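You operate a simulated robot arm through the tools that you are given. There is no shell and no other tool. Be economical: measure what you need, move in short steps, check, and stop when the job is done.

The job below is to be done with a simulated robot arm. You get a single attempt, and the scene is never put back.

JOB
Open the job card's ball valve in the valve holder, then stand it on the OUT deck.
Fine: clamp it before you move its lever; leave the holder open. Set down upright: what you pick out.
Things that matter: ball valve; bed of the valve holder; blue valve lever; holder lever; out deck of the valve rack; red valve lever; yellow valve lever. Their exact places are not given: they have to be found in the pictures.

Only the result counts: the job must be done as asked and must still hold three seconds after the hand-in. Knocking over, shifting, dropping, spilling or breaking anything else fails it.

ROBOT AND FRAMES
A 7-joint arm with a two-finger parallel gripper on a trunk, on a base that drives. Base frame: it is fixed to the floor where the robot stands at the start and does not move with it; the origin is under the middle of the robot, x ahead of it, y to its left, z up. Readings come in mm, rad, newtons and seconds.
Its first joint turns from -2.897 to 2.897 rad. Places, roughly: bed of the valve holder [700, -2500, 900]; blue valve lever [700, -400, 1000]; holder lever [700, -2400, 900]; out deck of the valve rack [800, -900, 900]; red valve lever [700, -100, 1000]; yellow valve lever [700, -200, 1000]. Payload 3.43 kg.
Tool frame: the origin (TCP) lies between the finger pads and is the grasp point; the fingertips stand 30 mm ahead of it; z points along the fingers, y is the line along which they close. Largest opening 94 mm; finger width 28, thickness 10; the body of the gripper, 50 by 96 mm, starts 55 mm behind the TCP.
Orientation is told as [roll, pitch, yaw] about the base's x, y, z axes, in that order, counted from this pose: with the fingers straight down and closing along the base's y, the tool's x points along the base's -x, its y along +y and its z along -z.

CONTROLS
- The arm moves only by the tool jog_arm. Its arguments are lists of equal length, an entry for each row: "offset": the shift along the tool's x, y, z in units of 400 mm (1.0 is 400 mm), a list of three; "delta_rot": the turn, a rotation vector about the tool's x, y, z in units of 60 degrees (1.0 is 60 degrees), a list of three; "gripper": the gripper command, from -1 (fully open) to 1 (shut), values between in proportion. In form: {"offset": [[x, y, z], ...], "delta_rot": [[rx, ry, rz], ...], "gripper": [gripper, ...]}. A call has 1 to 8 rows; each row is the pose to reach, as a shift and turn from the pose commanded when the call began, along the tool's axes at that moment. A call with a number of a shift or a turn outside -1 to 1 is refused whole. A row lasts 0.2 s, in which the tool goes at most 50 mm and 0.15 rad; a call with a longer step from one row to the next is refused whole, and so is a gripper value outside its range. A pose out of reach is approached as far as the arm can. The call stops where the force on the tool passes 40 N (or 10 N more than at its start, if that is more) or the arm is blocked; 0.2 s more then pass. Each finger travels about 45 mm/s and halts on what it meets, pressing with about 42 N; the grip force reading is that of the motor and also rises with nothing between the fingers. The clock runs only during rows and for 0.2 s after the last one: add rows that repeat a pose to give the fingers time. The reply holds the time, the measured pose of the TCP, the force on the tool along the base axes, the opening and the grip force, in the units named above and with some noise, with the torque about the TCP (base axes, N m) and any sound that the robot's microphone picked up.
- Cameras (640 x 400 px; columns grow to the right, rows downward): "scene" is now at [495.2, 117.3, 1396]; the picture's right is [-0.87, -0.49, 0.00], its down [-0.26, 0.46, -0.85] and it looks along [0.42, -0.74, -0.53] (base axes); focal length 267 px, centre (320, 200). "wrist" rides on the gripper at [76, 14, -102] in the tool frame; the picture's right is [-0.18, 0.98, 0.00], its down [-0.75, -0.14, -0.64] and it looks along [-0.63, -0.12, 0.77] (tool axes); focal length 243 px, centre (320, 200).
- grab_frame(camera): a new picture of that camera. It takes no simulated time.
- lift_body(by): slides the trunk up (or, below 0, down) by that many mm; the arm and the scene camera ride with it, the base frame stays. It gives what a move gives, with no picture.
- roll_base(legs): drives the robot by 1 to 6 legs, each [ahead, left, turn to the left] in mm, mm and rad, along the robot's own axes; the way and the turn of a leg run together, so that a leg with both is an arc; at most 1500 mm and 3.142 rad a leg. The arm and the cameras ride along, it lands a little off, and it stops where it bumps. It gives what a move gives.
- pan_tilt(pan, tilt): turns the head with the scene camera to pan (to the left, within 1.798 rad either way) and tilt (down, from -0.506 to 1.204), counted from straight ahead of the robot. It gives what a move gives.
- locate(camera, pixels): for up to 12 pixels [column, row] of the newest picture of that camera ("zoom" is the newest enlarged one), the place [x, y, z] in the base frame of the surface seen there, good to about 2 mm, but the place of the scene camera against the robot may be out by one fixed shift of up to 12 mm in any direction. It takes no simulated time.
- enlarge(camera, box): a new picture of the part [left, top, right, bottom] of that camera's present view, enlarged. It takes no simulated time.
- close_job(): hands the job in; it is judged then, once.

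Work in short steps. Measure before you move; look again where a grasp or a placing could have gone wrong, and mend it. You have 80 turns and 68 pictures in all, those below and enlarged ones among them. Open the gripper and draw the arm clear of the work before you hand the job in, unless the task says otherwise; then end with one line.

The tools are called after ">>>" by a JSON object that holds its "op" and its "data". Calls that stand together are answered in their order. jog_arm: Moves the arm, as the interface text tells. Its arguments: {"type":"object","properties":{"offset":{"type":"array","items":{"type":"array","items":{"type":"number"}}},"delta_rot":{"type":"array","items":{"type":"array","items":{"type":"number"}}},"gripper":{"type":"array","items":{"type":"number"}}},"required":["offset","delta_rot","gripper"]} The other tools are called the same way: lift_body (by) slides the trunk up or down; roll_base (legs) drives the base; pan_tilt (pan, tilt) turns the head that bears the scene camera; grab_frame (camera) takes a picture; locate (camera, pixels) gives the place of the surface under pixels of a picture; enlarge (camera, box) takes an enlarged picture of a part of a camera's view; close_job () hands the job in.

At the start:

```text
time_s: 0.0
eef_pos: [590.1, -285.0, 1271.0]
ee_rot: [-0.001, 0.001, 0.002]
force: [0.8, 0.0, -0.3]
moment: [-0.01, 0.01, 0.01]
width: 93.9
gripper_force: 0.2
trunk travel left (down, up): [-450.0, 160.0]
robot x, y, heading: [3.1, 4.5, -0.004]
head pan, tilt: [-1.058, 0.56]
```

scene: 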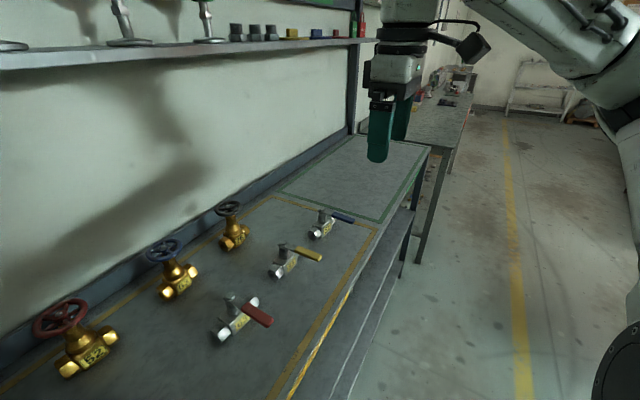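
wrist: 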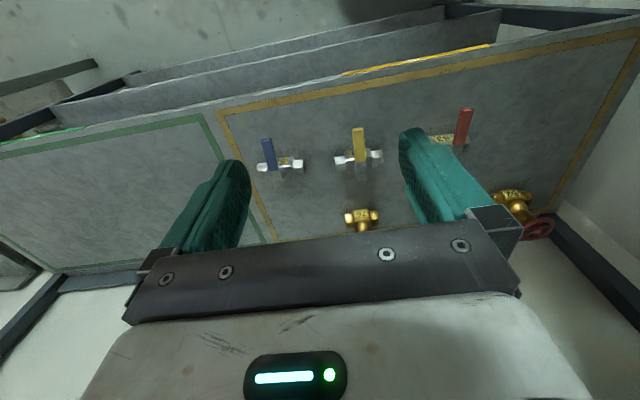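

The scene shows three ball valves (levers red at (258,313), yellow (307,254), blue (342,217)) and gate valves. I need the job card, so I'll enlarge the valves and the far holder bench.

>>> {"op": "enlarge", "data": {"camera": "scene", "box": [200, 190, 360, 350]}}

>>> {"op": "enlarge", "data": {"camera": "scene", "box": [400, 50, 500, 130]}}

>>> {"op": "locate", "data": {"camera": "scene", "pixels": [[258, 313], [307, 254], [342, 217], [445, 75], [440, 105], [233, 330], [282, 270], [322, 232], [370, 200], [300, 165]]}}

```text
2.50 times, centred on (280, 270) of scene
```

zoom: 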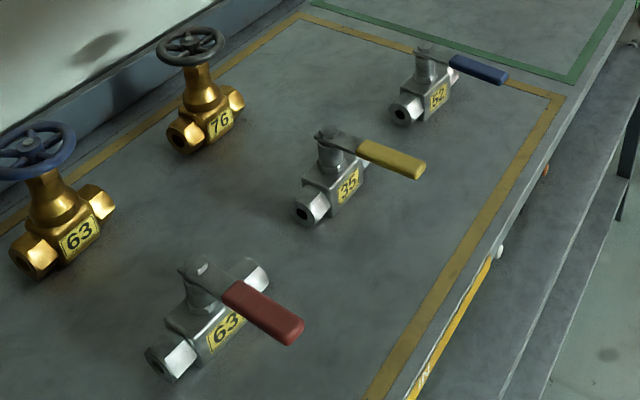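

```text
5.00 times, centred on (450, 90) of scene
```

zoom: 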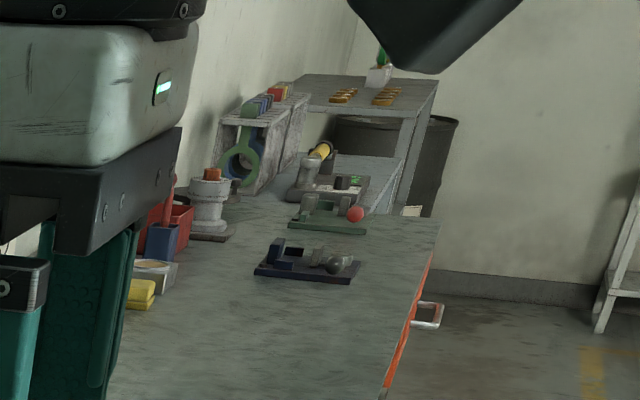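

```text
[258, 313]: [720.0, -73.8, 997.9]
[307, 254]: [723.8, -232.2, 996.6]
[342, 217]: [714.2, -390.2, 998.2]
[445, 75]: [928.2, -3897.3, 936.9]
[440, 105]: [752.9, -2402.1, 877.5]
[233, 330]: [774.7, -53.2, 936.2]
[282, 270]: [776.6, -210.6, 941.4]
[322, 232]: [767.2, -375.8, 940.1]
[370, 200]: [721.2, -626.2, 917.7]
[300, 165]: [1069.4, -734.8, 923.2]
```

Tags read 63 (red), 35 (yellow), 52 (blue). Next I look for the job card on the wall and shelf.

>>> {"op": "pan_tilt", "data": {"pan": -0.8, "tilt": 0.1}}

>>> {"op": "grab_frame", "data": {"camera": "scene"}}

```text
time_s: 0.9
eef_pos: [590.5, -285.8, 1270.2]
ee_rot: [0.0, -0.001, 0.002]
force: [-0.5, 0.3, 0.5]
moment: [0.02, 0.0, 0.02]
width: 94.1
gripper_force: 0.0
trunk travel left (down, up): [-450.0, 160.0]
robot x, y, heading: [-0.2, 2.9, 0.001]
head pan, tilt: [-0.799, 0.099]
```

```text
63 pictures are left
```

scene: 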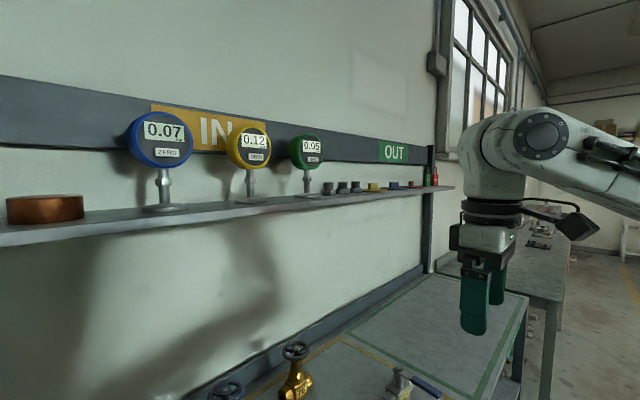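

No card here. I drive to the right along the benches to look at the holder; the arm is high and clear.

>>> {"op": "roll_base", "data": {"legs": [[0, -1450, 0]]}}

>>> {"op": "pan_tilt", "data": {"pan": -0.8, "tilt": 0.4}}

>>> {"op": "grab_frame", "data": {"camera": "scene"}}

```text
time_s: 8.2
eef_pos: [568.7, -1765.3, 1269.6]
ee_rot: [-0.001, 0.0, -0.02]
force: [0.6, 0.1, 0.7]
moment: [0.03, 0.01, -0.01]
width: 94.1
gripper_force: 0.2
trunk travel left (down, up): [-450.0, 160.0]
robot x, y, heading: [-12.8, -1467.2, -0.015]
head pan, tilt: [-0.799, 0.099]
```

```text
time_s: 9.0
eef_pos: [569.0, -1765.6, 1270.4]
ee_rot: [-0.001, 0.002, -0.018]
force: [-0.2, 0.1, -1.0]
moment: [-0.02, 0.0, -0.02]
width: 94.1
gripper_force: 0.0
trunk travel left (down, up): [-450.0, 160.0]
robot x, y, heading: [-15.9, -1469.8, -0.026]
head pan, tilt: [-0.799, 0.4]
```

```text
62 pictures are left
```

scene: 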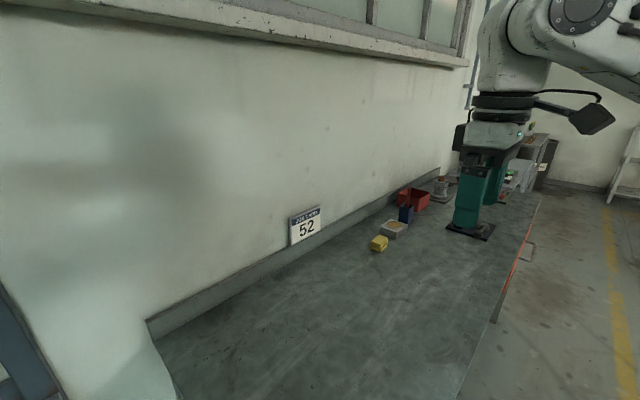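

A card reads 52, so the blue valve is likely. I confirm with a zoom and continue to the holder to study it.

>>> {"op": "enlarge", "data": {"camera": "scene", "box": [280, 200, 330, 250]}}

>>> {"op": "roll_base", "data": {"legs": [[0, -800, 0.02]]}}

>>> {"op": "pan_tilt", "data": {"pan": -0.1, "tilt": 0.85}}

>>> {"op": "grab_frame", "data": {"camera": "scene"}}

>>> {"op": "grab_frame", "data": {"camera": "wrist"}}

```text
8.00 times, centred on (305, 225) of scene
```

zoom: 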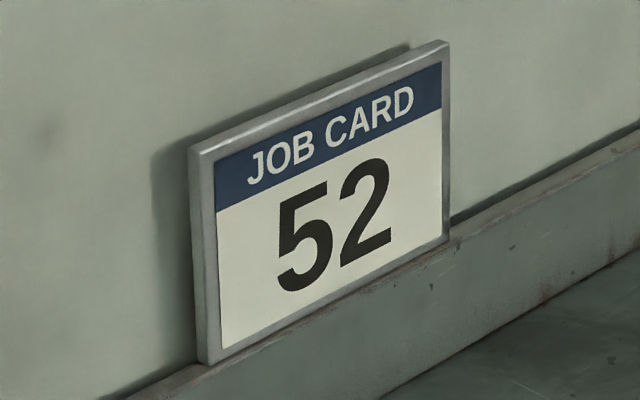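

```text
time_s: 13.3
eef_pos: [567.7, -2564.4, 1269.9]
ee_rot: [0.0, 0.0, 0.003]
force: [-0.2, 0.7, 0.7]
moment: [-0.01, -0.01, 0.01]
width: 94.2
gripper_force: 0.0
trunk travel left (down, up): [-450.0, 160.0]
robot x, y, heading: [-21.2, -2280.4, 0.001]
head pan, tilt: [-0.799, 0.4]
```

```text
time_s: 14.4
eef_pos: [567.9, -2562.8, 1270.3]
ee_rot: [-0.002, -0.001, 0.002]
force: [0.4, -0.3, -0.2]
moment: [0.0, -0.01, 0.0]
width: 93.7
gripper_force: 0.1
trunk travel left (down, up): [-450.0, 160.0]
robot x, y, heading: [-20.9, -2279.8, 0.004]
head pan, tilt: [-0.099, 0.85]
```

```text
60 pictures are left
```

scene: 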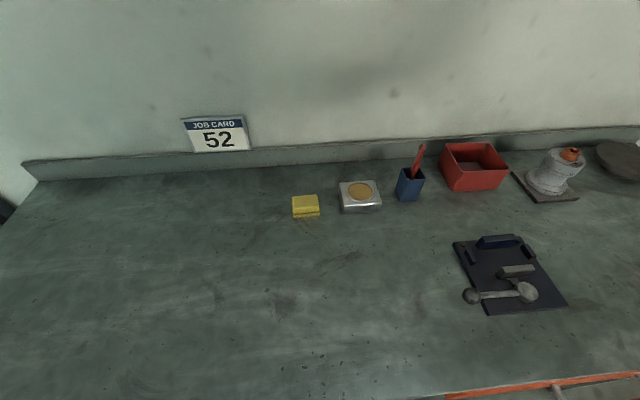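

```text
59 pictures are left
```

wrist: 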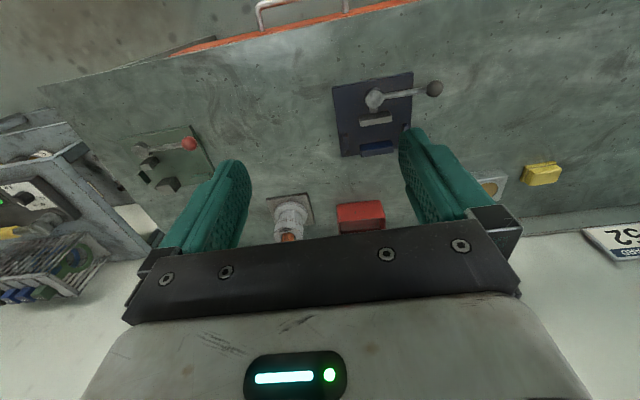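

The dark plate with a grey knob lever at (500,275) matches the stated holder location. I zoom in and measure it.

>>> {"op": "pan_tilt", "data": {"pan": -0.35, "tilt": 0.85}}

>>> {"op": "enlarge", "data": {"camera": "scene", "box": [300, 210, 480, 322]}}

>>> {"op": "enlarge", "data": {"camera": "wrist", "box": [310, 60, 470, 160]}}

```text
time_s: 15.2
eef_pos: [568.5, -2563.1, 1270.3]
ee_rot: [0.0, 0.0, 0.004]
force: [0.1, 0.0, -0.4]
moment: [0.01, 0.0, -0.03]
width: 93.9
gripper_force: 0.1
trunk travel left (down, up): [-450.0, 160.0]
robot x, y, heading: [-21.4, -2280.5, 0.005]
head pan, tilt: [-0.351, 0.85]
```

```text
3.56 times, centred on (390, 266) of scene
```

zoom: 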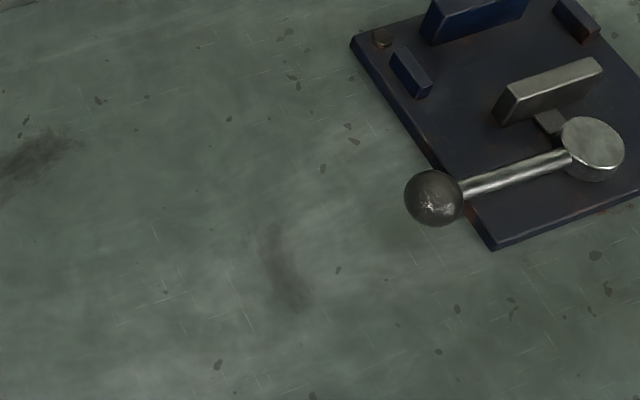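

```text
4.00 times, centred on (390, 110) of wrist
```

zoom: 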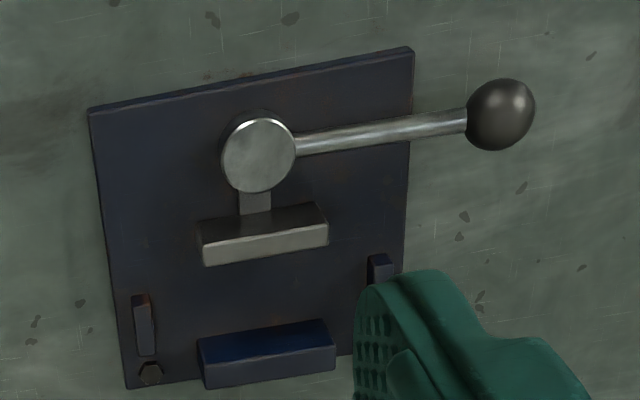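

I take a clean view and measure the holder's features.

>>> {"op": "grab_frame", "data": {"camera": "scene"}}

>>> {"op": "enlarge", "data": {"camera": "scene", "box": [380, 190, 500, 290]}}

```text
56 pictures are left
```

scene: 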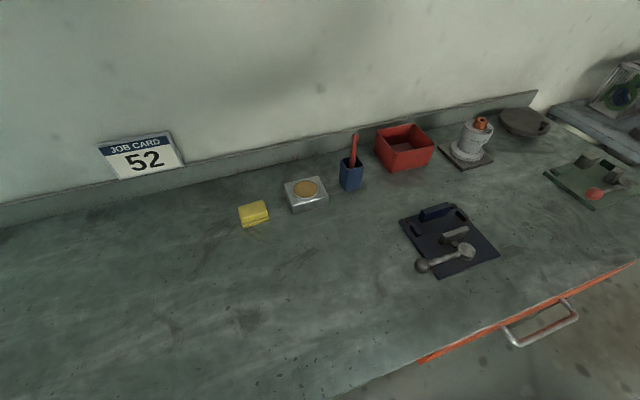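

```text
4.00 times, centred on (440, 240) of scene
```

zoom: 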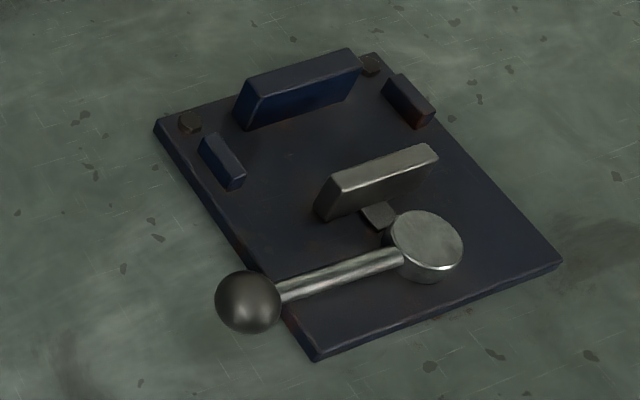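

>>> {"op": "locate", "data": {"camera": "zoom", "pixels": [[160, 125], [375, 55], [312, 355], [560, 262], [248, 300], [425, 235], [245, 100], [355, 65], [328, 185], [434, 152], [212, 145], [410, 88]]}}

>>> {"op": "locate", "data": {"camera": "scene", "pixels": [[440, 228], [445, 251], [350, 260], [440, 208]]}}

```text
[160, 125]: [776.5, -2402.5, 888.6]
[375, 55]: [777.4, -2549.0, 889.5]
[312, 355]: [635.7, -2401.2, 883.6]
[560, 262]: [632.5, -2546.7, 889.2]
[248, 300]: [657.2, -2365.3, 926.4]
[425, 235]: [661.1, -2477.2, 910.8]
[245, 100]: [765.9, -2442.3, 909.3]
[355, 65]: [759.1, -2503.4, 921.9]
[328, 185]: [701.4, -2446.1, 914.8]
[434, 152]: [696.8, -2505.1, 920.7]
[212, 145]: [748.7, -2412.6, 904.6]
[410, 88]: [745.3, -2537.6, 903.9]
```

```text
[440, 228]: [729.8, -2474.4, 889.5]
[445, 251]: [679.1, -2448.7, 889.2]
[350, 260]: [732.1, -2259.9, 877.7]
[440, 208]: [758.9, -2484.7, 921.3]
```

I cross-check with the wrist camera to get the scene-camera shift.

>>> {"op": "enlarge", "data": {"camera": "wrist", "box": [310, 60, 470, 160]}}

>>> {"op": "locate", "data": {"camera": "zoom", "pixels": [[92, 112], [412, 52], [128, 385], [500, 112], [260, 152], [200, 228], [322, 212], [205, 345], [325, 325], [140, 300], [378, 260], [240, 290]]}}

```text
4.00 times, centred on (390, 110) of wrist
```

zoom: 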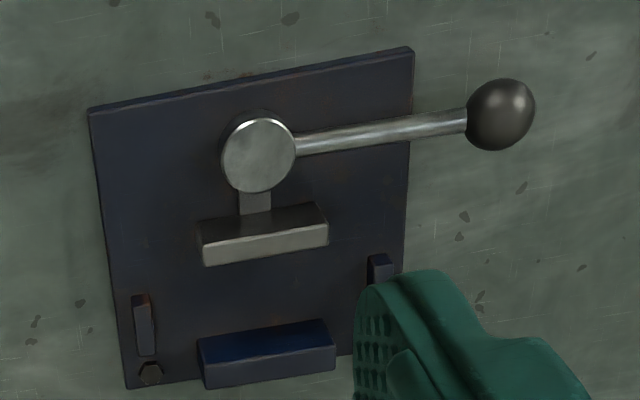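

```text
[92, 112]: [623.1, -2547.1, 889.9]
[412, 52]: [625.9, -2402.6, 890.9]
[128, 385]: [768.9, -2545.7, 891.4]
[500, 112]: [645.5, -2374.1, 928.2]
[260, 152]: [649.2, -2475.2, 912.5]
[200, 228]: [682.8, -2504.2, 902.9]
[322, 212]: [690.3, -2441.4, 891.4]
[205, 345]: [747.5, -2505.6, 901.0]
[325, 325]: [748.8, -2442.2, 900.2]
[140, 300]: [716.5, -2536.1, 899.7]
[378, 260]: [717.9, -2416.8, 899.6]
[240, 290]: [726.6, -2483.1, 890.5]
```

The scene camera reads about +10 mm too far in x; the wrist camera agrees with the TCP. Holder: bed centre about (723,-2475), plate top 890, pivot (650,-2475). Now I drive back to the blue valve.

>>> {"op": "roll_base", "data": {"legs": [[10, 1080, 0], [0, 1080, 0]]}}

>>> {"op": "pan_tilt", "data": {"pan": -0.4, "tilt": 0.75}}

>>> {"op": "grab_frame", "data": {"camera": "scene"}}

>>> {"op": "grab_frame", "data": {"camera": "wrist"}}

```text
time_s: 25.9
eef_pos: [541.5, -377.1, 1269.9]
ee_rot: [0.0, 0.0, 0.023]
force: [-0.1, -0.7, 0.1]
moment: [-0.01, 0.0, 0.0]
width: 93.8
gripper_force: 0.0
trunk travel left (down, up): [-450.0, 160.0]
robot x, y, heading: [-54.3, -104.6, 0.021]
head pan, tilt: [-0.351, 0.85]
```

```text
time_s: 26.6
eef_pos: [542.4, -377.2, 1271.7]
ee_rot: [0.0, -0.001, 0.024]
force: [0.4, -0.2, 0.8]
moment: [0.01, 0.01, 0.0]
width: 93.9
gripper_force: 0.1
trunk travel left (down, up): [-450.0, 160.0]
robot x, y, heading: [-51.5, -100.7, 0.024]
head pan, tilt: [-0.4, 0.75]
```

```text
53 pictures are left
```

scene: 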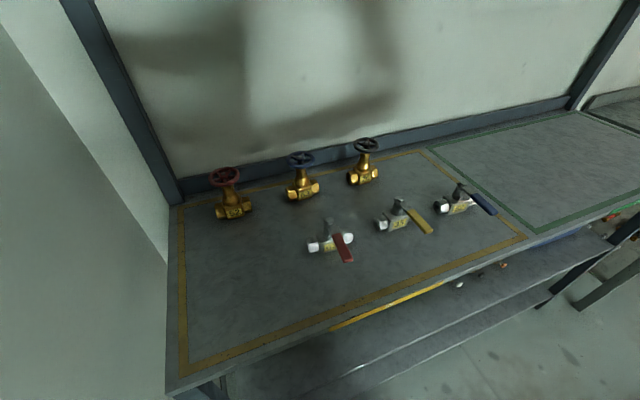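

```text
52 pictures are left
```

wrist: 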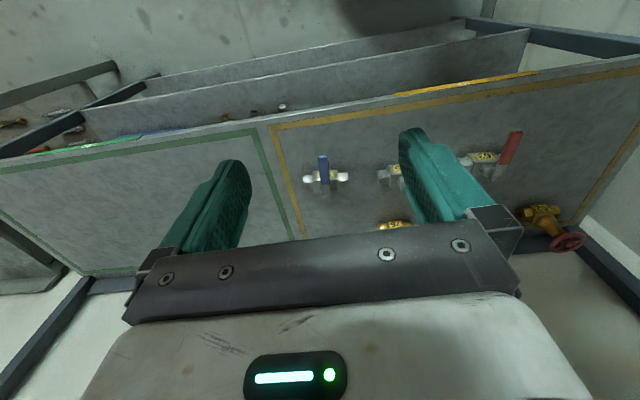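

The blue valve is at (325,177) in the wrist picture. I enlarge from both cameras and measure it.

>>> {"op": "enlarge", "data": {"camera": "scene", "box": [420, 170, 510, 226]}}

>>> {"op": "enlarge", "data": {"camera": "wrist", "box": [285, 140, 365, 196]}}

```text
7.11 times, centred on (465, 198) of scene
```

zoom: 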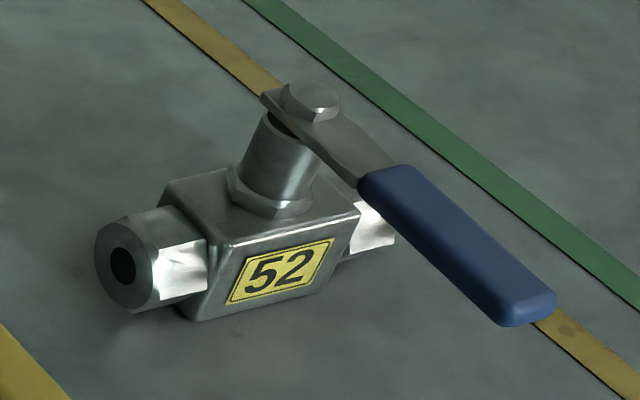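

```text
7.14 times, centred on (325, 168) of wrist
```

zoom: 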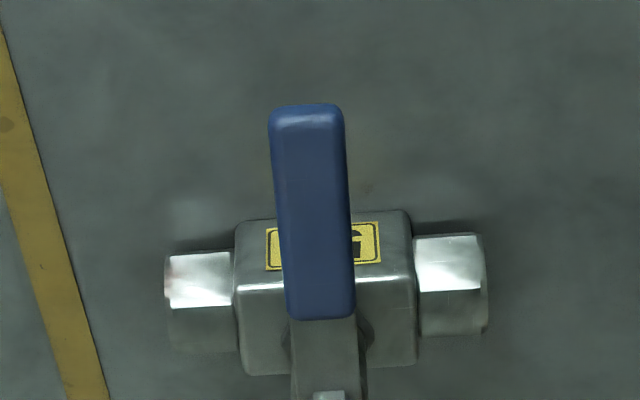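

>>> {"op": "locate", "data": {"camera": "zoom", "pixels": [[308, 112], [320, 310], [240, 290], [412, 283], [170, 290], [484, 280], [100, 150], [255, 365], [410, 355], [328, 350], [330, 396], [290, 250]]}}

>>> {"op": "locate", "data": {"camera": "scene", "pixels": [[464, 184], [459, 197], [444, 195], [470, 199], [490, 208], [435, 207], [480, 230], [452, 210]]}}

```text
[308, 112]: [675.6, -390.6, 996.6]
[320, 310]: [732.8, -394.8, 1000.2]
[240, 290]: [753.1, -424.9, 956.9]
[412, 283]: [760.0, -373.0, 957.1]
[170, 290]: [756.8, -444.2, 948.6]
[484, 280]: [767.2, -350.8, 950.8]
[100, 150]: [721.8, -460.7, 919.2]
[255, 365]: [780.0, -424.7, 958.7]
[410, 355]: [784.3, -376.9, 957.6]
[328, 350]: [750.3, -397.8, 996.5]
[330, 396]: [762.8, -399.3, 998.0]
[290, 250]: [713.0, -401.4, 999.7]
```

```text
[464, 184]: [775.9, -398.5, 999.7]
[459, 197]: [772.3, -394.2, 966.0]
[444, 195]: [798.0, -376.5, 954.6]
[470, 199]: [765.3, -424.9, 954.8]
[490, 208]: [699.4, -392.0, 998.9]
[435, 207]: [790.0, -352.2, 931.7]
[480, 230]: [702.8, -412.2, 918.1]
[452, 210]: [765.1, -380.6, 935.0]
```

Blue valve: stem near (770,-399), yaw about -0.10, body top 957, lever top 1000. I move above it, aligned to the valve, at z≈1095.

>>> {"op": "jog_arm", "data": {"offset": [[-0.071, -0.0086, 0.05], [-0.142, -0.0172, 0.11], [-0.213, -0.026, 0.165], [-0.284, -0.0345, 0.22], [-0.355, -0.043, 0.275], [-0.426, -0.052, 0.33], [-0.497, -0.06, 0.385], [-0.5685, -0.069, 0.44]], "delta_rot": [[0, 0, 0.02], [0, 0, 0.04], [0, 0, 0.06], [0, 0, 0.08], [0, 0, 0.1], [0, 0, 0.118], [0, 0, 0.118], [0, 0, 0.118]], "gripper": [-1, -1, -1, -1, -1, -1, -1, -1]}}

>>> {"op": "grab_frame", "data": {"camera": "wrist"}}

>>> {"op": "grab_frame", "data": {"camera": "scene"}}

```text
time_s: 28.4
eef_pos: [769.2, -398.6, 1092.8]
ee_rot: [0.0, 0.0, -0.1]
force: [0.0, -0.2, 0.4]
moment: [0.02, -0.03, 0.04]
width: 94.0
gripper_force: 0.1
trunk travel left (down, up): [-450.0, 160.0]
robot x, y, heading: [-52.5, -104.8, 0.023]
head pan, tilt: [-0.4, 0.75]
```

```text
49 pictures are left
```

wrist: 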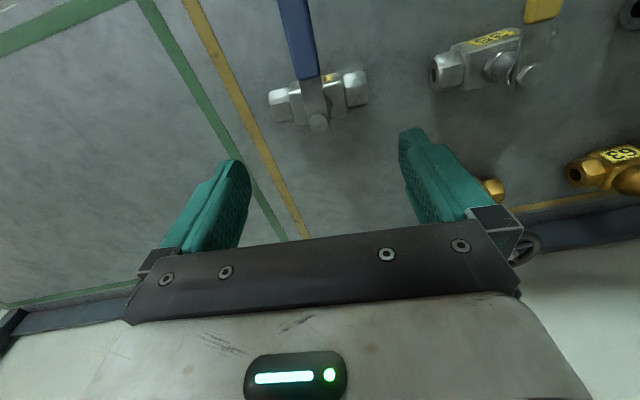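

```text
48 pictures are left
```

scene: 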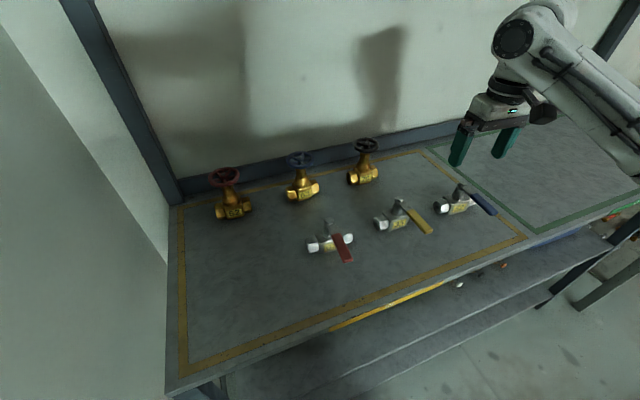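

The bolt head is at (318,122). I measure it with the wrist camera for the final alignment, and the nearby brass valve too.

>>> {"op": "enlarge", "data": {"camera": "wrist", "box": [250, 60, 390, 148]}}

>>> {"op": "locate", "data": {"camera": "wrist", "pixels": [[318, 122], [302, 82], [290, 20], [272, 100], [366, 83], [493, 187], [345, 108], [278, 120]]}}

```text
4.55 times, centred on (320, 104) of wrist
```

zoom: 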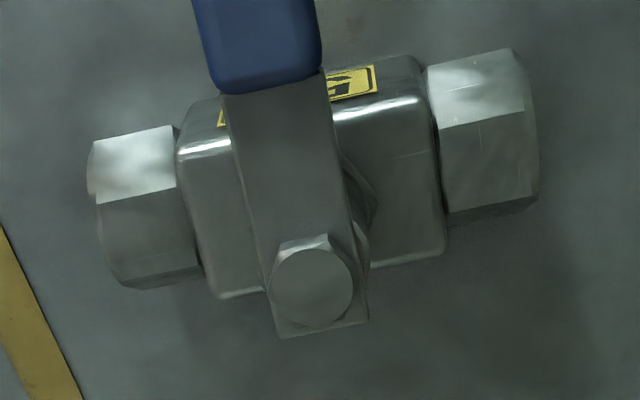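

```text
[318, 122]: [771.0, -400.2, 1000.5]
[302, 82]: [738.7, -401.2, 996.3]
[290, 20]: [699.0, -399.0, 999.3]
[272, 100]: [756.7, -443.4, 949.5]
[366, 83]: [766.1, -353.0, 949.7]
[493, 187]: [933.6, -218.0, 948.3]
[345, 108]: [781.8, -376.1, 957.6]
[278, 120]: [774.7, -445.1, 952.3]
```

Aligned within 1–2 mm. I descend to TCP z≈993 (fingertips 6 mm above the body) and close on the bonnet.

>>> {"op": "jog_arm", "data": {"offset": [[-0.003, -0.002, 0.08], [-0.003, -0.002, 0.16], [-0.003, -0.002, 0.22], [-0.003, -0.002, 0.25]], "delta_rot": [[0, 0, 0], [0, 0, 0], [0, 0, 0], [0, 0, 0]], "gripper": [-1, -1, -1, -1]}}

>>> {"op": "jog_arm", "data": {"offset": [[0, 0, 0], [0, 0, 0], [0, 0, 0], [0, 0, 0], [0, 0, 0], [0, 0, 0], [0, 0, 0]], "delta_rot": [[0, 0, 0], [0, 0, 0], [0, 0, 0], [0, 0, 0], [0, 0, 0], [0, 0, 0], [0, 0, 0]], "gripper": [-0.4, 0.2, 1, 1, 1, 1, 1]}}

>>> {"op": "grab_frame", "data": {"camera": "wrist"}}

```text
time_s: 29.4
eef_pos: [771.1, -398.7, 990.4]
ee_rot: [0.001, 0.0, -0.101]
force: [-1.2, -0.3, 0.0]
moment: [0.04, 0.0, -0.01]
width: 94.2
gripper_force: 0.0
trunk travel left (down, up): [-450.0, 160.0]
robot x, y, heading: [-52.0, -105.0, 0.022]
head pan, tilt: [-0.4, 0.75]
```

```text
time_s: 31.0
eef_pos: [771.3, -399.2, 992.2]
ee_rot: [0.0, 0.001, -0.102]
force: [1.3, -1.4, 1.0]
moment: [0.05, 0.02, 0.04]
width: 23.4
gripper_force: 41.5
trunk travel left (down, up): [-450.0, 160.0]
robot x, y, heading: [-54.6, -103.7, 0.018]
head pan, tilt: [-0.4, 0.75]
```

```text
46 pictures are left
```

wrist: 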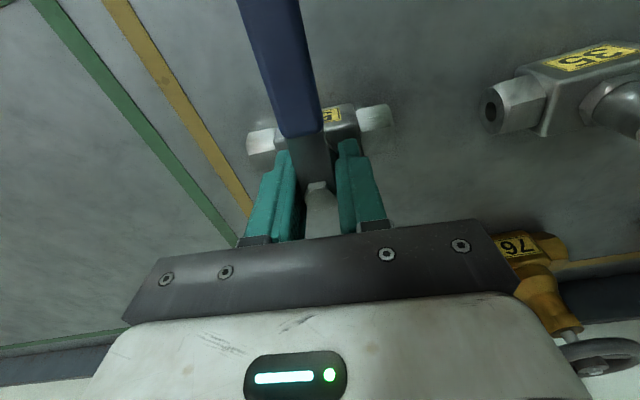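

Gripped at 23.4 mm width. I lift 60 mm and check that the valve comes along.

>>> {"op": "jog_arm", "data": {"offset": [[0, 0, -0.02], [0, 0, -0.06], [0, 0, -0.1], [0, 0, -0.15]], "delta_rot": [[0, 0, 0], [0, 0, 0], [0, 0, 0], [0, 0, 0]], "gripper": [1, 1, 1, 1]}}

>>> {"op": "enlarge", "data": {"camera": "scene", "box": [390, 110, 550, 220]}}

```text
time_s: 32.0
eef_pos: [770.7, -399.3, 1052.1]
ee_rot: [-0.001, 0.003, -0.101]
force: [0.0, 1.0, -4.9]
moment: [0.08, -0.05, 0.0]
width: 23.6
gripper_force: 41.3
trunk travel left (down, up): [-450.0, 160.0]
robot x, y, heading: [-56.5, -104.0, 0.023]
head pan, tilt: [-0.4, 0.75]
```

```text
3.64 times, centred on (470, 165) of scene
```

zoom: 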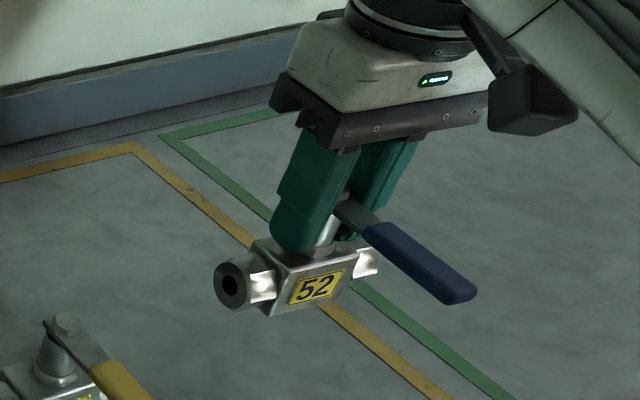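

The valve is held level. I raise it and retract for travel, squaring the yaw to 0.

>>> {"op": "jog_arm", "data": {"offset": [[0, 0, -0.1], [0.03, 0, -0.18], [0.1, -0.01, -0.26], [0.19, -0.019, -0.32], [0.28, -0.028, -0.36], [0.37, -0.037, -0.4], [0.46, -0.046, -0.4], [0.52, -0.052, -0.4]], "delta_rot": [[0, 0, 0], [0, 0, 0], [0, 0, -0.02], [0, 0, -0.04], [0, 0, -0.06], [0, 0, -0.08], [0, 0, -0.0955], [0, 0, -0.0955]], "gripper": [1, 1, 1, 1, 1, 1, 1, 1]}}

>>> {"op": "roll_base", "data": {"legs": [[0, 0, -0.022], [40, -1060, 0], [0, -1020, 0]]}}

>>> {"op": "pan_tilt", "data": {"pan": -0.35, "tilt": 0.85}}

>>> {"op": "grab_frame", "data": {"camera": "scene"}}

>>> {"op": "grab_frame", "data": {"camera": "wrist"}}

```text
time_s: 33.8
eef_pos: [561.2, -398.9, 1212.6]
ee_rot: [0.0, -0.001, 0.001]
force: [0.2, 0.4, -5.7]
moment: [-0.03, -0.02, 0.03]
width: 23.5
gripper_force: 41.6
trunk travel left (down, up): [-450.0, 160.0]
robot x, y, heading: [-57.2, -105.2, 0.024]
head pan, tilt: [-0.4, 0.75]
```

```text
time_s: 44.5
eef_pos: [600.2, -2501.7, 1212.8]
ee_rot: [0.0, 0.002, -0.027]
force: [0.7, 0.3, -4.5]
moment: [-0.03, -0.01, -0.02]
width: 23.3
gripper_force: 41.9
trunk travel left (down, up): [-450.0, 160.0]
robot x, y, heading: [-8.5, -2192.6, -0.002]
head pan, tilt: [-0.4, 0.75]
```

```text
time_s: 45.2
eef_pos: [601.7, -2501.5, 1213.5]
ee_rot: [-0.001, -0.002, -0.027]
force: [0.7, 0.0, -5.2]
moment: [-0.03, -0.04, -0.02]
width: 23.4
gripper_force: 41.8
trunk travel left (down, up): [-450.0, 160.0]
robot x, y, heading: [-6.3, -2188.2, -0.001]
head pan, tilt: [-0.351, 0.85]
```

```text
44 pictures are left
```

scene: 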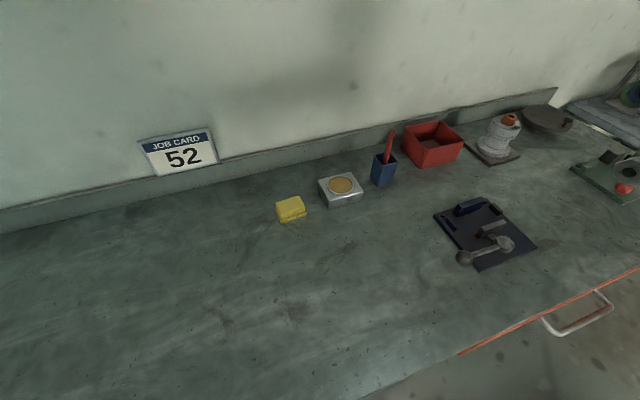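

```text
43 pictures are left
```

wrist: 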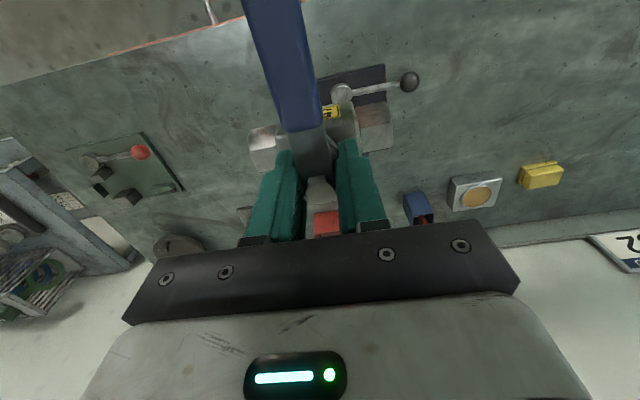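

I re-measure the holder from this standpoint to refine the position.

>>> {"op": "enlarge", "data": {"camera": "scene", "box": [425, 185, 545, 285]}}

>>> {"op": "locate", "data": {"camera": "wrist", "pixels": [[410, 82], [384, 67], [343, 93], [318, 82]]}}

```text
4.00 times, centred on (485, 235) of scene
```

zoom: 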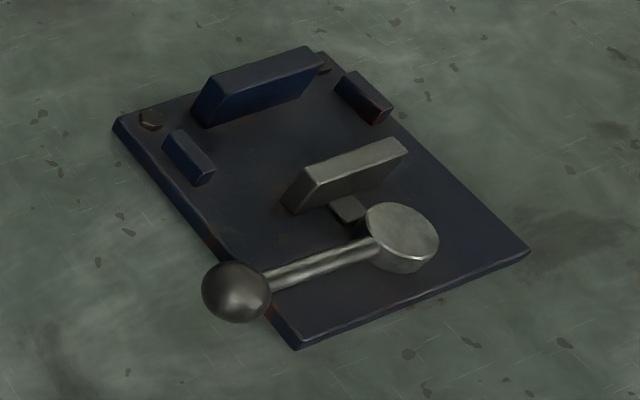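

```text
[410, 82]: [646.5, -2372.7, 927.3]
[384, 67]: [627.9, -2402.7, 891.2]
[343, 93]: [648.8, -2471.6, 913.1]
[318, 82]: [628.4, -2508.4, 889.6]
```

>>> {"op": "locate", "data": {"camera": "zoom", "pixels": [[205, 92], [315, 55], [210, 123], [318, 82], [305, 182], [402, 140], [330, 190], [190, 148], [352, 80], [213, 175], [372, 118], [402, 232]]}}

```text
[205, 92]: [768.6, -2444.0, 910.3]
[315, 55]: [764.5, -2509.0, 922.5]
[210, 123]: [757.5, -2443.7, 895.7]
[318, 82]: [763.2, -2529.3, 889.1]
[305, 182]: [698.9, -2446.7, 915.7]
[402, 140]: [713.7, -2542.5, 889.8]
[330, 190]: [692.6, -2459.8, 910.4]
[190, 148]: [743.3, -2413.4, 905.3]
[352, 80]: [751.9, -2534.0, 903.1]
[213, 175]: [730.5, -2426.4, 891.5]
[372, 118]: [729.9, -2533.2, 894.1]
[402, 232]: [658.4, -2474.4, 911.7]
```

>>> {"op": "locate", "data": {"camera": "zoom", "pixels": [[320, 175], [320, 168], [350, 160], [350, 152], [350, 145], [380, 150], [380, 143], [380, 136], [300, 205], [290, 185], [210, 110], [260, 105]]}}

```text
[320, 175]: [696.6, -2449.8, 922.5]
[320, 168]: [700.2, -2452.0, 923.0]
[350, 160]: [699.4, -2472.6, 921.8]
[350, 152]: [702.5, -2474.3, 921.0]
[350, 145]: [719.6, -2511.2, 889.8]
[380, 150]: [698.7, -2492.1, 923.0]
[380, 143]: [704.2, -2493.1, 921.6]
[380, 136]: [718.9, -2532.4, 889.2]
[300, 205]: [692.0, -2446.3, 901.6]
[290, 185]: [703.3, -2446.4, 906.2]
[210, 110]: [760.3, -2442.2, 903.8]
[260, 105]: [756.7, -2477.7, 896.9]
```

Bed gap spans x≈695–748, centre y≈-2475, bed z≈890. I move over it at x=725 and descend to 37 mm above seating.

>>> {"op": "jog_arm", "data": {"offset": [[-0.1, 0.025, 0], [-0.2, 0.05, 0.03], [-0.3065, 0.0745, 0.07], [-0.3065, 0.0745, 0.17], [-0.3065, 0.0745, 0.27], [-0.3065, 0.0745, 0.37], [-0.3065, 0.0745, 0.46], [-0.3065, 0.0745, 0.533]], "delta_rot": [[0, 0, -0.014], [0, 0, -0.014], [0, 0, -0.014], [0, 0, -0.014], [0, 0, -0.014], [0, 0, -0.014], [0, 0, -0.014], [0, 0, -0.014]], "gripper": [1, 1, 1, 1, 1, 1, 1, 1]}}

>>> {"op": "enlarge", "data": {"camera": "scene", "box": [405, 145, 565, 285]}}

>>> {"op": "grab_frame", "data": {"camera": "wrist"}}

```text
time_s: 47.0
eef_pos: [723.4, -2474.8, 1000.1]
ee_rot: [0.001, 0.001, -0.012]
force: [-0.3, 0.0, -5.1]
moment: [0.01, -0.02, 0.01]
width: 23.3
gripper_force: 42.4
trunk travel left (down, up): [-450.0, 160.0]
robot x, y, heading: [-8.0, -2189.6, -0.006]
head pan, tilt: [-0.351, 0.85]
```

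```text
2.86 times, centred on (485, 215) of scene
```

zoom: 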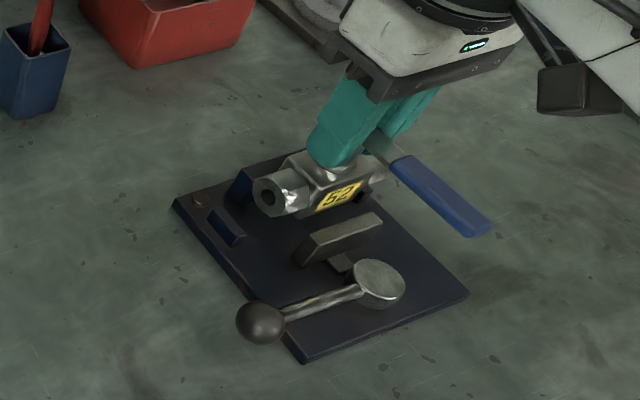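

```text
40 pictures are left
```

wrist: 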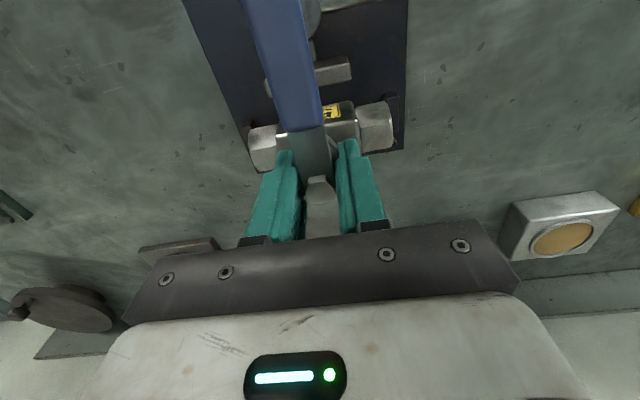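

Valve hovers over the bed. I check the jaw's and valve's position with the wrist camera before lowering.

>>> {"op": "locate", "data": {"camera": "wrist", "pixels": [[340, 62], [340, 78], [340, 84], [345, 127], [352, 137], [392, 100], [246, 127], [385, 130], [253, 145], [330, 110]]}}

>>> {"op": "enlarge", "data": {"camera": "wrist", "box": [230, 40, 430, 165]}}

```text
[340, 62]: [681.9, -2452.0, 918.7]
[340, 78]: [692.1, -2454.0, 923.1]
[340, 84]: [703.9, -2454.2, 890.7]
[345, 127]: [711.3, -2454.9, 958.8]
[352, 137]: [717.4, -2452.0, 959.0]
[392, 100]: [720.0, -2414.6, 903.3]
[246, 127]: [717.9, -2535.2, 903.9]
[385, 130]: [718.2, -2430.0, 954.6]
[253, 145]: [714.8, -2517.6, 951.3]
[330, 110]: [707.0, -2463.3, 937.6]
```

```text
3.20 times, centred on (330, 102) of wrist
```

zoom: 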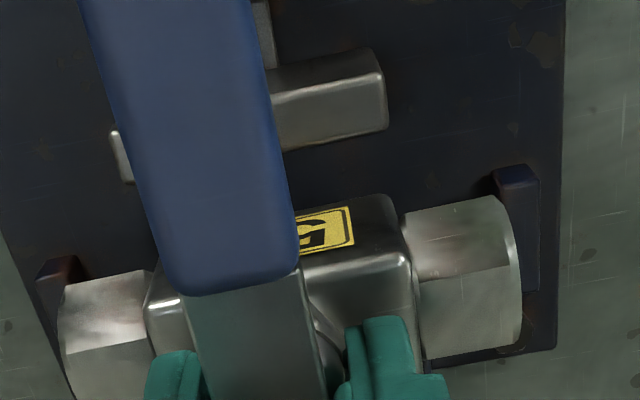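

Clearances: about 13 mm front and 7 mm back, centred in y. I lower to the bed.

>>> {"op": "jog_arm", "data": {"offset": [[0, 0, 0.03], [0, 0, 0.06], [0, 0, 0.08], [0, 0, 0.086], [0, 0, 0.09], [0, 0, 0.092]], "delta_rot": [[0, 0, 0], [0, 0, 0], [0, 0, 0], [0, 0, 0], [0, 0, 0], [0, 0, 0]], "gripper": [1, 1, 1, 1, 1, 1]}}

```text
time_s: 48.4
eef_pos: [723.6, -2474.6, 967.5]
ee_rot: [-0.004, -0.007, -0.008]
force: [-5.7, 4.8, 20.1]
moment: [0.97, 0.6, 0.17]
width: 22.8
gripper_force: 42.1
trunk travel left (down, up): [-450.0, 160.0]
robot x, y, heading: [-10.1, -2187.2, -0.004]
head pan, tilt: [-0.351, 0.85]
stopped in row 6: the force on the tool passed its limit at 43 N (the readings are from after the stop); the commanded pose is now the measured one
```

Contact came at z 967.5, about 4 mm higher than expected, with some moment. I look closely.

>>> {"op": "enlarge", "data": {"camera": "scene", "box": [425, 170, 545, 270]}}

>>> {"op": "enlarge", "data": {"camera": "wrist", "box": [230, 40, 430, 165]}}

```text
4.00 times, centred on (485, 220) of scene
```

zoom: 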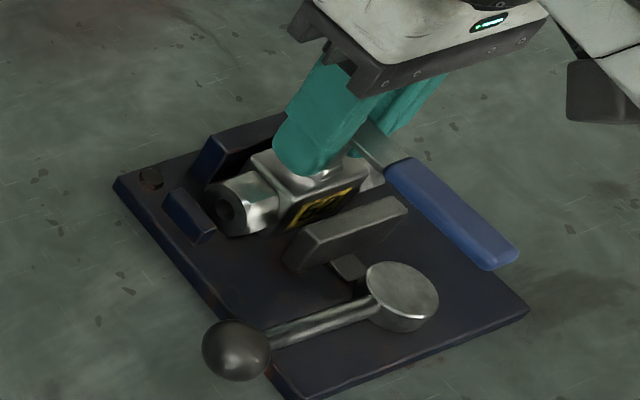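

```text
3.20 times, centred on (330, 102) of wrist
```

zoom: 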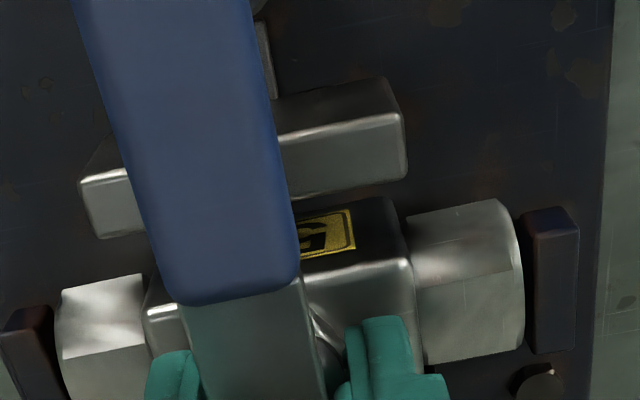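

>>> {"op": "locate", "data": {"camera": "zoom", "pixels": [[360, 270], [270, 290], [90, 310], [470, 275], [545, 215], [25, 320], [535, 260], [50, 315], [520, 260], [66, 315], [160, 315], [400, 270]]}}

```text
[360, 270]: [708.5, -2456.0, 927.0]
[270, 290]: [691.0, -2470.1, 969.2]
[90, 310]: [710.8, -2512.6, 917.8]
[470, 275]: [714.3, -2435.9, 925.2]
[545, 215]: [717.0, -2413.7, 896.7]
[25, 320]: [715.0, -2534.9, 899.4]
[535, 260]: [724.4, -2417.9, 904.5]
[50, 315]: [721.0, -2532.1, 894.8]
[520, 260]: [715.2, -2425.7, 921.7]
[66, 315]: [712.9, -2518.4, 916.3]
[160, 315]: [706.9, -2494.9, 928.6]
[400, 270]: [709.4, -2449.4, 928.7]
```

Body top reads 927–929, i.e. seated on the bed (890+38), clear of the end stops. I release and rise.

>>> {"op": "jog_arm", "data": {"offset": [[0, 0, 0], [0, 0, 0], [0, 0, 0], [0, 0, 0], [0, 0, 0], [0, 0, -0.08], [0, 0, -0.18], [0, 0, -0.28]], "delta_rot": [[0, 0, 0], [0, 0, 0], [0, 0, 0], [0, 0, 0], [0, 0, 0], [0, 0, 0], [0, 0, 0], [0, 0, 0]], "gripper": [0, -1, -1, -1, -1, -1, -1, -1]}}

>>> {"op": "enlarge", "data": {"camera": "scene", "box": [425, 150, 545, 270]}}

>>> {"op": "grab_frame", "data": {"camera": "wrist"}}

```text
time_s: 50.2
eef_pos: [723.9, -2474.3, 1079.7]
ee_rot: [-0.002, -0.001, -0.008]
force: [-0.4, 0.1, 0.0]
moment: [-0.01, -0.01, 0.01]
width: 94.1
gripper_force: 0.0
trunk travel left (down, up): [-450.0, 160.0]
robot x, y, heading: [-7.8, -2189.0, -0.007]
head pan, tilt: [-0.351, 0.85]
```

```text
3.33 times, centred on (485, 210) of scene
```

zoom: 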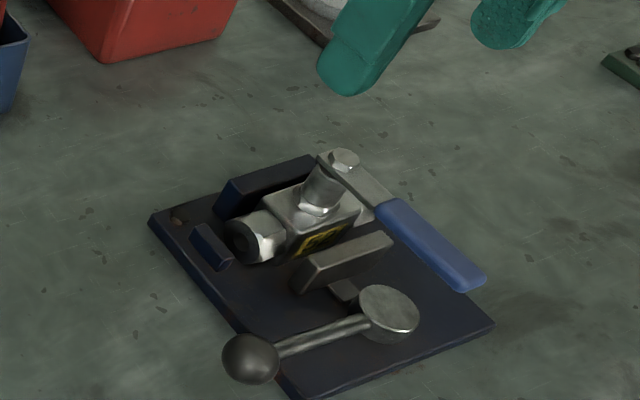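

```text
35 pictures are left
```

wrist: 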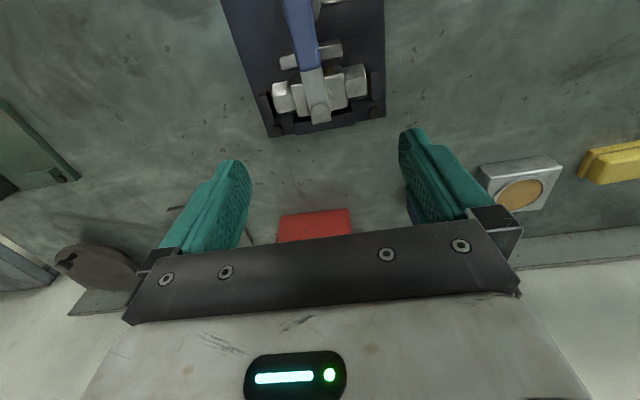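

The valve sits well between the jaws. Next, the holder lever: I go above its knob (646,-2373) and turn the gripper so its fingers straddle the knob along the swing direction.

>>> {"op": "jog_arm", "data": {"offset": [[0.03, 0.04, 0], [0.06, 0.08, 0], [0.1, 0.13, 0], [0.14, 0.18, 0], [0.17, 0.22, 0], [0.193, 0.251, 0]], "delta_rot": [[0, 0, 0.14], [0, 0, 0.28], [0, 0, 0.42], [0, 0, 0.56], [0, 0, 0.7], [0, 0, 0.84]], "gripper": [-0.28, -0.28, -0.28, -0.28, -0.28, -0.28]}}

>>> {"op": "jog_arm", "data": {"offset": [[0, 0, 0], [0, 0, 0], [0, 0, 0]], "delta_rot": [[0, 0, 0.14], [0, 0, 0.28], [0, 0, 0.4]], "gripper": [-0.28, -0.28, -0.28]}}

>>> {"op": "grab_frame", "data": {"camera": "wrist"}}

```text
time_s: 51.6
eef_pos: [648.2, -2372.8, 1077.2]
ee_rot: [0.002, -0.006, -0.893]
force: [-0.3, 0.4, -0.5]
moment: [0.03, -0.03, 0.0]
width: 60.4
gripper_force: 0.0
trunk travel left (down, up): [-450.0, 160.0]
robot x, y, heading: [-6.2, -2189.0, -0.002]
head pan, tilt: [-0.351, 0.85]
```

```text
time_s: 52.4
eef_pos: [649.3, -2374.6, 1076.0]
ee_rot: [0.003, -0.003, -1.312]
force: [0.1, 0.3, 0.0]
moment: [-0.05, 0.02, 0.01]
width: 60.2
gripper_force: 0.1
trunk travel left (down, up): [-450.0, 160.0]
robot x, y, heading: [-8.1, -2188.4, -0.004]
head pan, tilt: [-0.351, 0.85]
```

```text
34 pictures are left
```

wrist: 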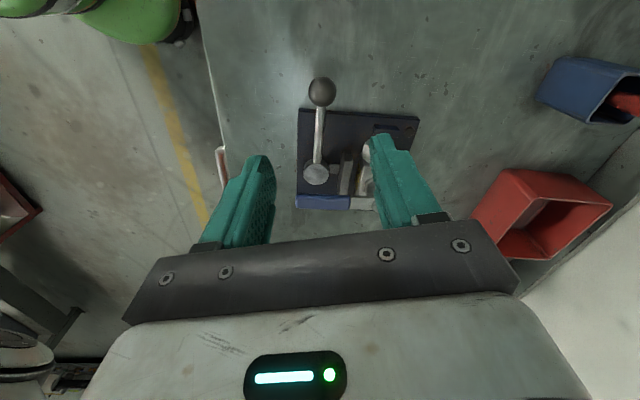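

Knob at (321,91), hub at (317,174). I re-measure them and the seated valve's lever.

>>> {"op": "locate", "data": {"camera": "wrist", "pixels": [[321, 91], [317, 174], [319, 130], [310, 201], [345, 178], [362, 175]]}}

```text
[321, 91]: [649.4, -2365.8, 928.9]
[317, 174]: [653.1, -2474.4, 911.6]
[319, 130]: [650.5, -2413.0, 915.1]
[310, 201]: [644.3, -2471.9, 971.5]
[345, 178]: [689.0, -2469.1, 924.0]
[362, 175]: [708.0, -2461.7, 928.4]
```

I lower to TCP z≈935 with the fingers straddling the knob.

>>> {"op": "jog_arm", "data": {"offset": [[0, 0, 0.1], [0, 0, 0.2], [0, 0, 0.3], [0, 0, 0.3525]], "delta_rot": [[0, 0, 0], [0, 0, 0], [0, 0, 0], [0, 0, 0]], "gripper": [-0.28, -0.28, -0.28, -0.28]}}

>>> {"op": "grab_frame", "data": {"camera": "wrist"}}

```text
time_s: 53.4
eef_pos: [649.5, -2374.6, 934.4]
ee_rot: [0.003, -0.004, -1.309]
force: [-0.5, 0.3, 0.3]
moment: [-0.01, 0.03, 0.01]
width: 60.5
gripper_force: 0.1
trunk travel left (down, up): [-450.0, 160.0]
robot x, y, heading: [-6.5, -2189.5, -0.003]
head pan, tilt: [-0.351, 0.85]
```

```text
33 pictures are left
```

wrist: 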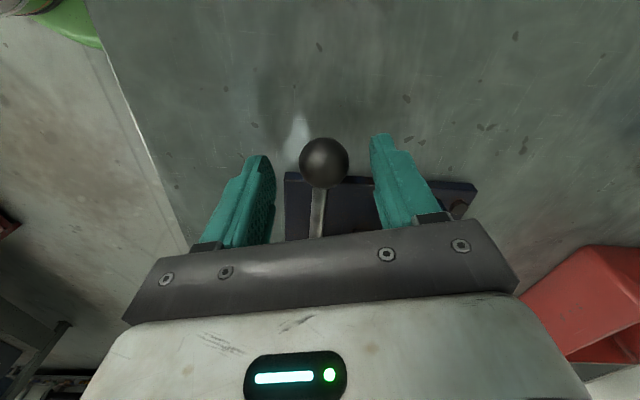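

Knob centred between the fingers. I narrow to 44 mm and swing it along the arc towards the front (-x), in the first 0.9 rad.

>>> {"op": "jog_arm", "data": {"offset": [[0, 0, 0], [0, 0, 0], [0.007, -0.0367, 0], [0.0082, -0.0744, 0], [0.0039, -0.1115, 0], [-0.0058, -0.1477, 0], [-0.0207, -0.182, 0], [-0.0408, -0.2135, 0]], "delta_rot": [[0, 0, 0], [0, 0, 0], [0, 0, -0.143], [0, 0, -0.2865], [0, 0, -0.4297], [0, 0, -0.573], [0, 0, -0.716], [0, 0, -0.859]], "gripper": [0.06, 0.06, 0.06, 0.06, 0.06, 0.06, 0.06, 0.06]}}

>>> {"op": "grab_frame", "data": {"camera": "scene"}}

```text
time_s: 55.2
eef_pos: [571.5, -2411.6, 935.2]
ee_rot: [-0.001, -0.006, -0.409]
force: [0.6, 2.4, 1.3]
moment: [0.07, 0.0, 0.02]
width: 45.5
gripper_force: 1.3
trunk travel left (down, up): [-450.0, 160.0]
robot x, y, heading: [-8.3, -2193.0, -0.004]
head pan, tilt: [-0.351, 0.85]
```

```text
32 pictures are left
```

scene: 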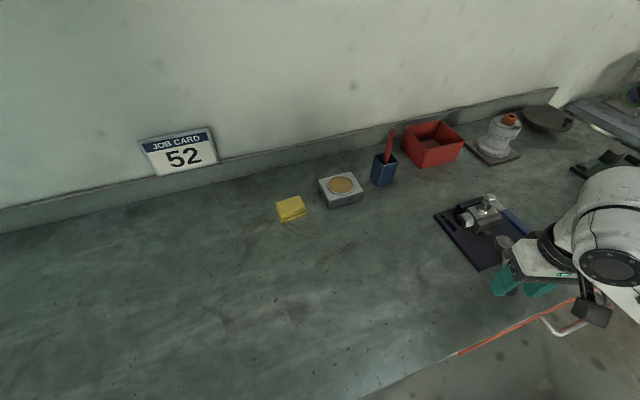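

The lever swings freely (2 N). I continue the arc until resistance.

>>> {"op": "jog_arm", "data": {"offset": [[0.007, -0.0367, 0], [0.0084, -0.0743, 0], [0.004, -0.1115, 0], [-0.0057, -0.1476, 0], [-0.0206, -0.182, 0]], "delta_rot": [[0, 0, -0.143], [0, 0, -0.2865], [0, 0, -0.4297], [0, 0, -0.573], [0, 0, -0.716]], "gripper": [0.06, 0.06, 0.06, 0.06, 0.06]}}

>>> {"op": "grab_frame", "data": {"camera": "wrist"}}

```text
time_s: 56.1
eef_pos: [553.8, -2439.7, 935.6]
ee_rot: [0.017, -0.011, 0.086]
force: [-6.5, 25.2, 5.0]
moment: [0.67, -0.16, 0.31]
width: 58.7
gripper_force: 12.8
trunk travel left (down, up): [-450.0, 160.0]
robot x, y, heading: [-6.7, -2187.4, 0.004]
head pan, tilt: [-0.351, 0.85]
stopped in row 4: the force on the tool passed its limit at 45 N (the readings are from after the stop); the commanded pose is now the measured one
```

```text
31 pictures are left
```

wrist: 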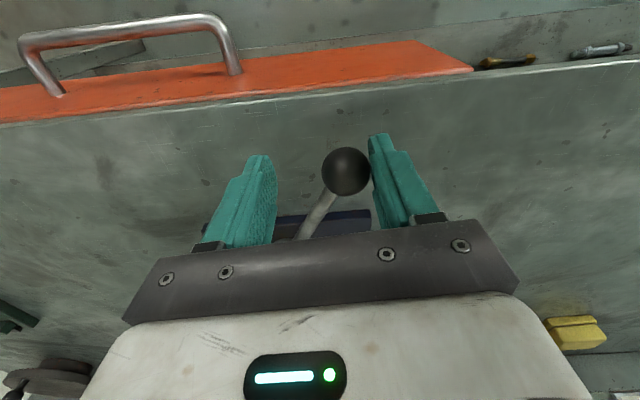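

Resistance at about here. I measure the knob's angle and the jaw.

>>> {"op": "locate", "data": {"camera": "wrist", "pixels": [[346, 170], [320, 212]]}}

>>> {"op": "enlarge", "data": {"camera": "scene", "box": [425, 180, 565, 300]}}

```text
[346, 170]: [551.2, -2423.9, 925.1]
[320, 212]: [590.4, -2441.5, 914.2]
```

```text
3.33 times, centred on (495, 240) of scene
```

zoom: 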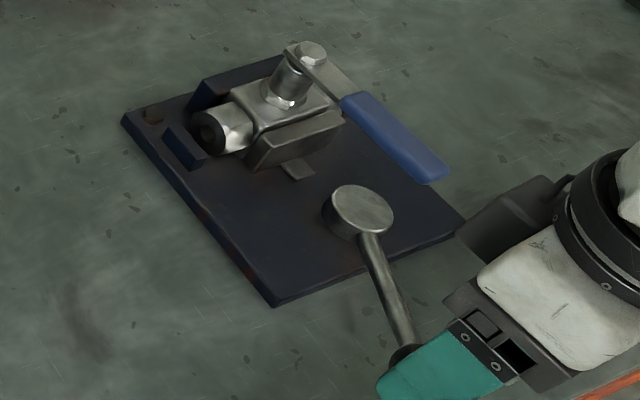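

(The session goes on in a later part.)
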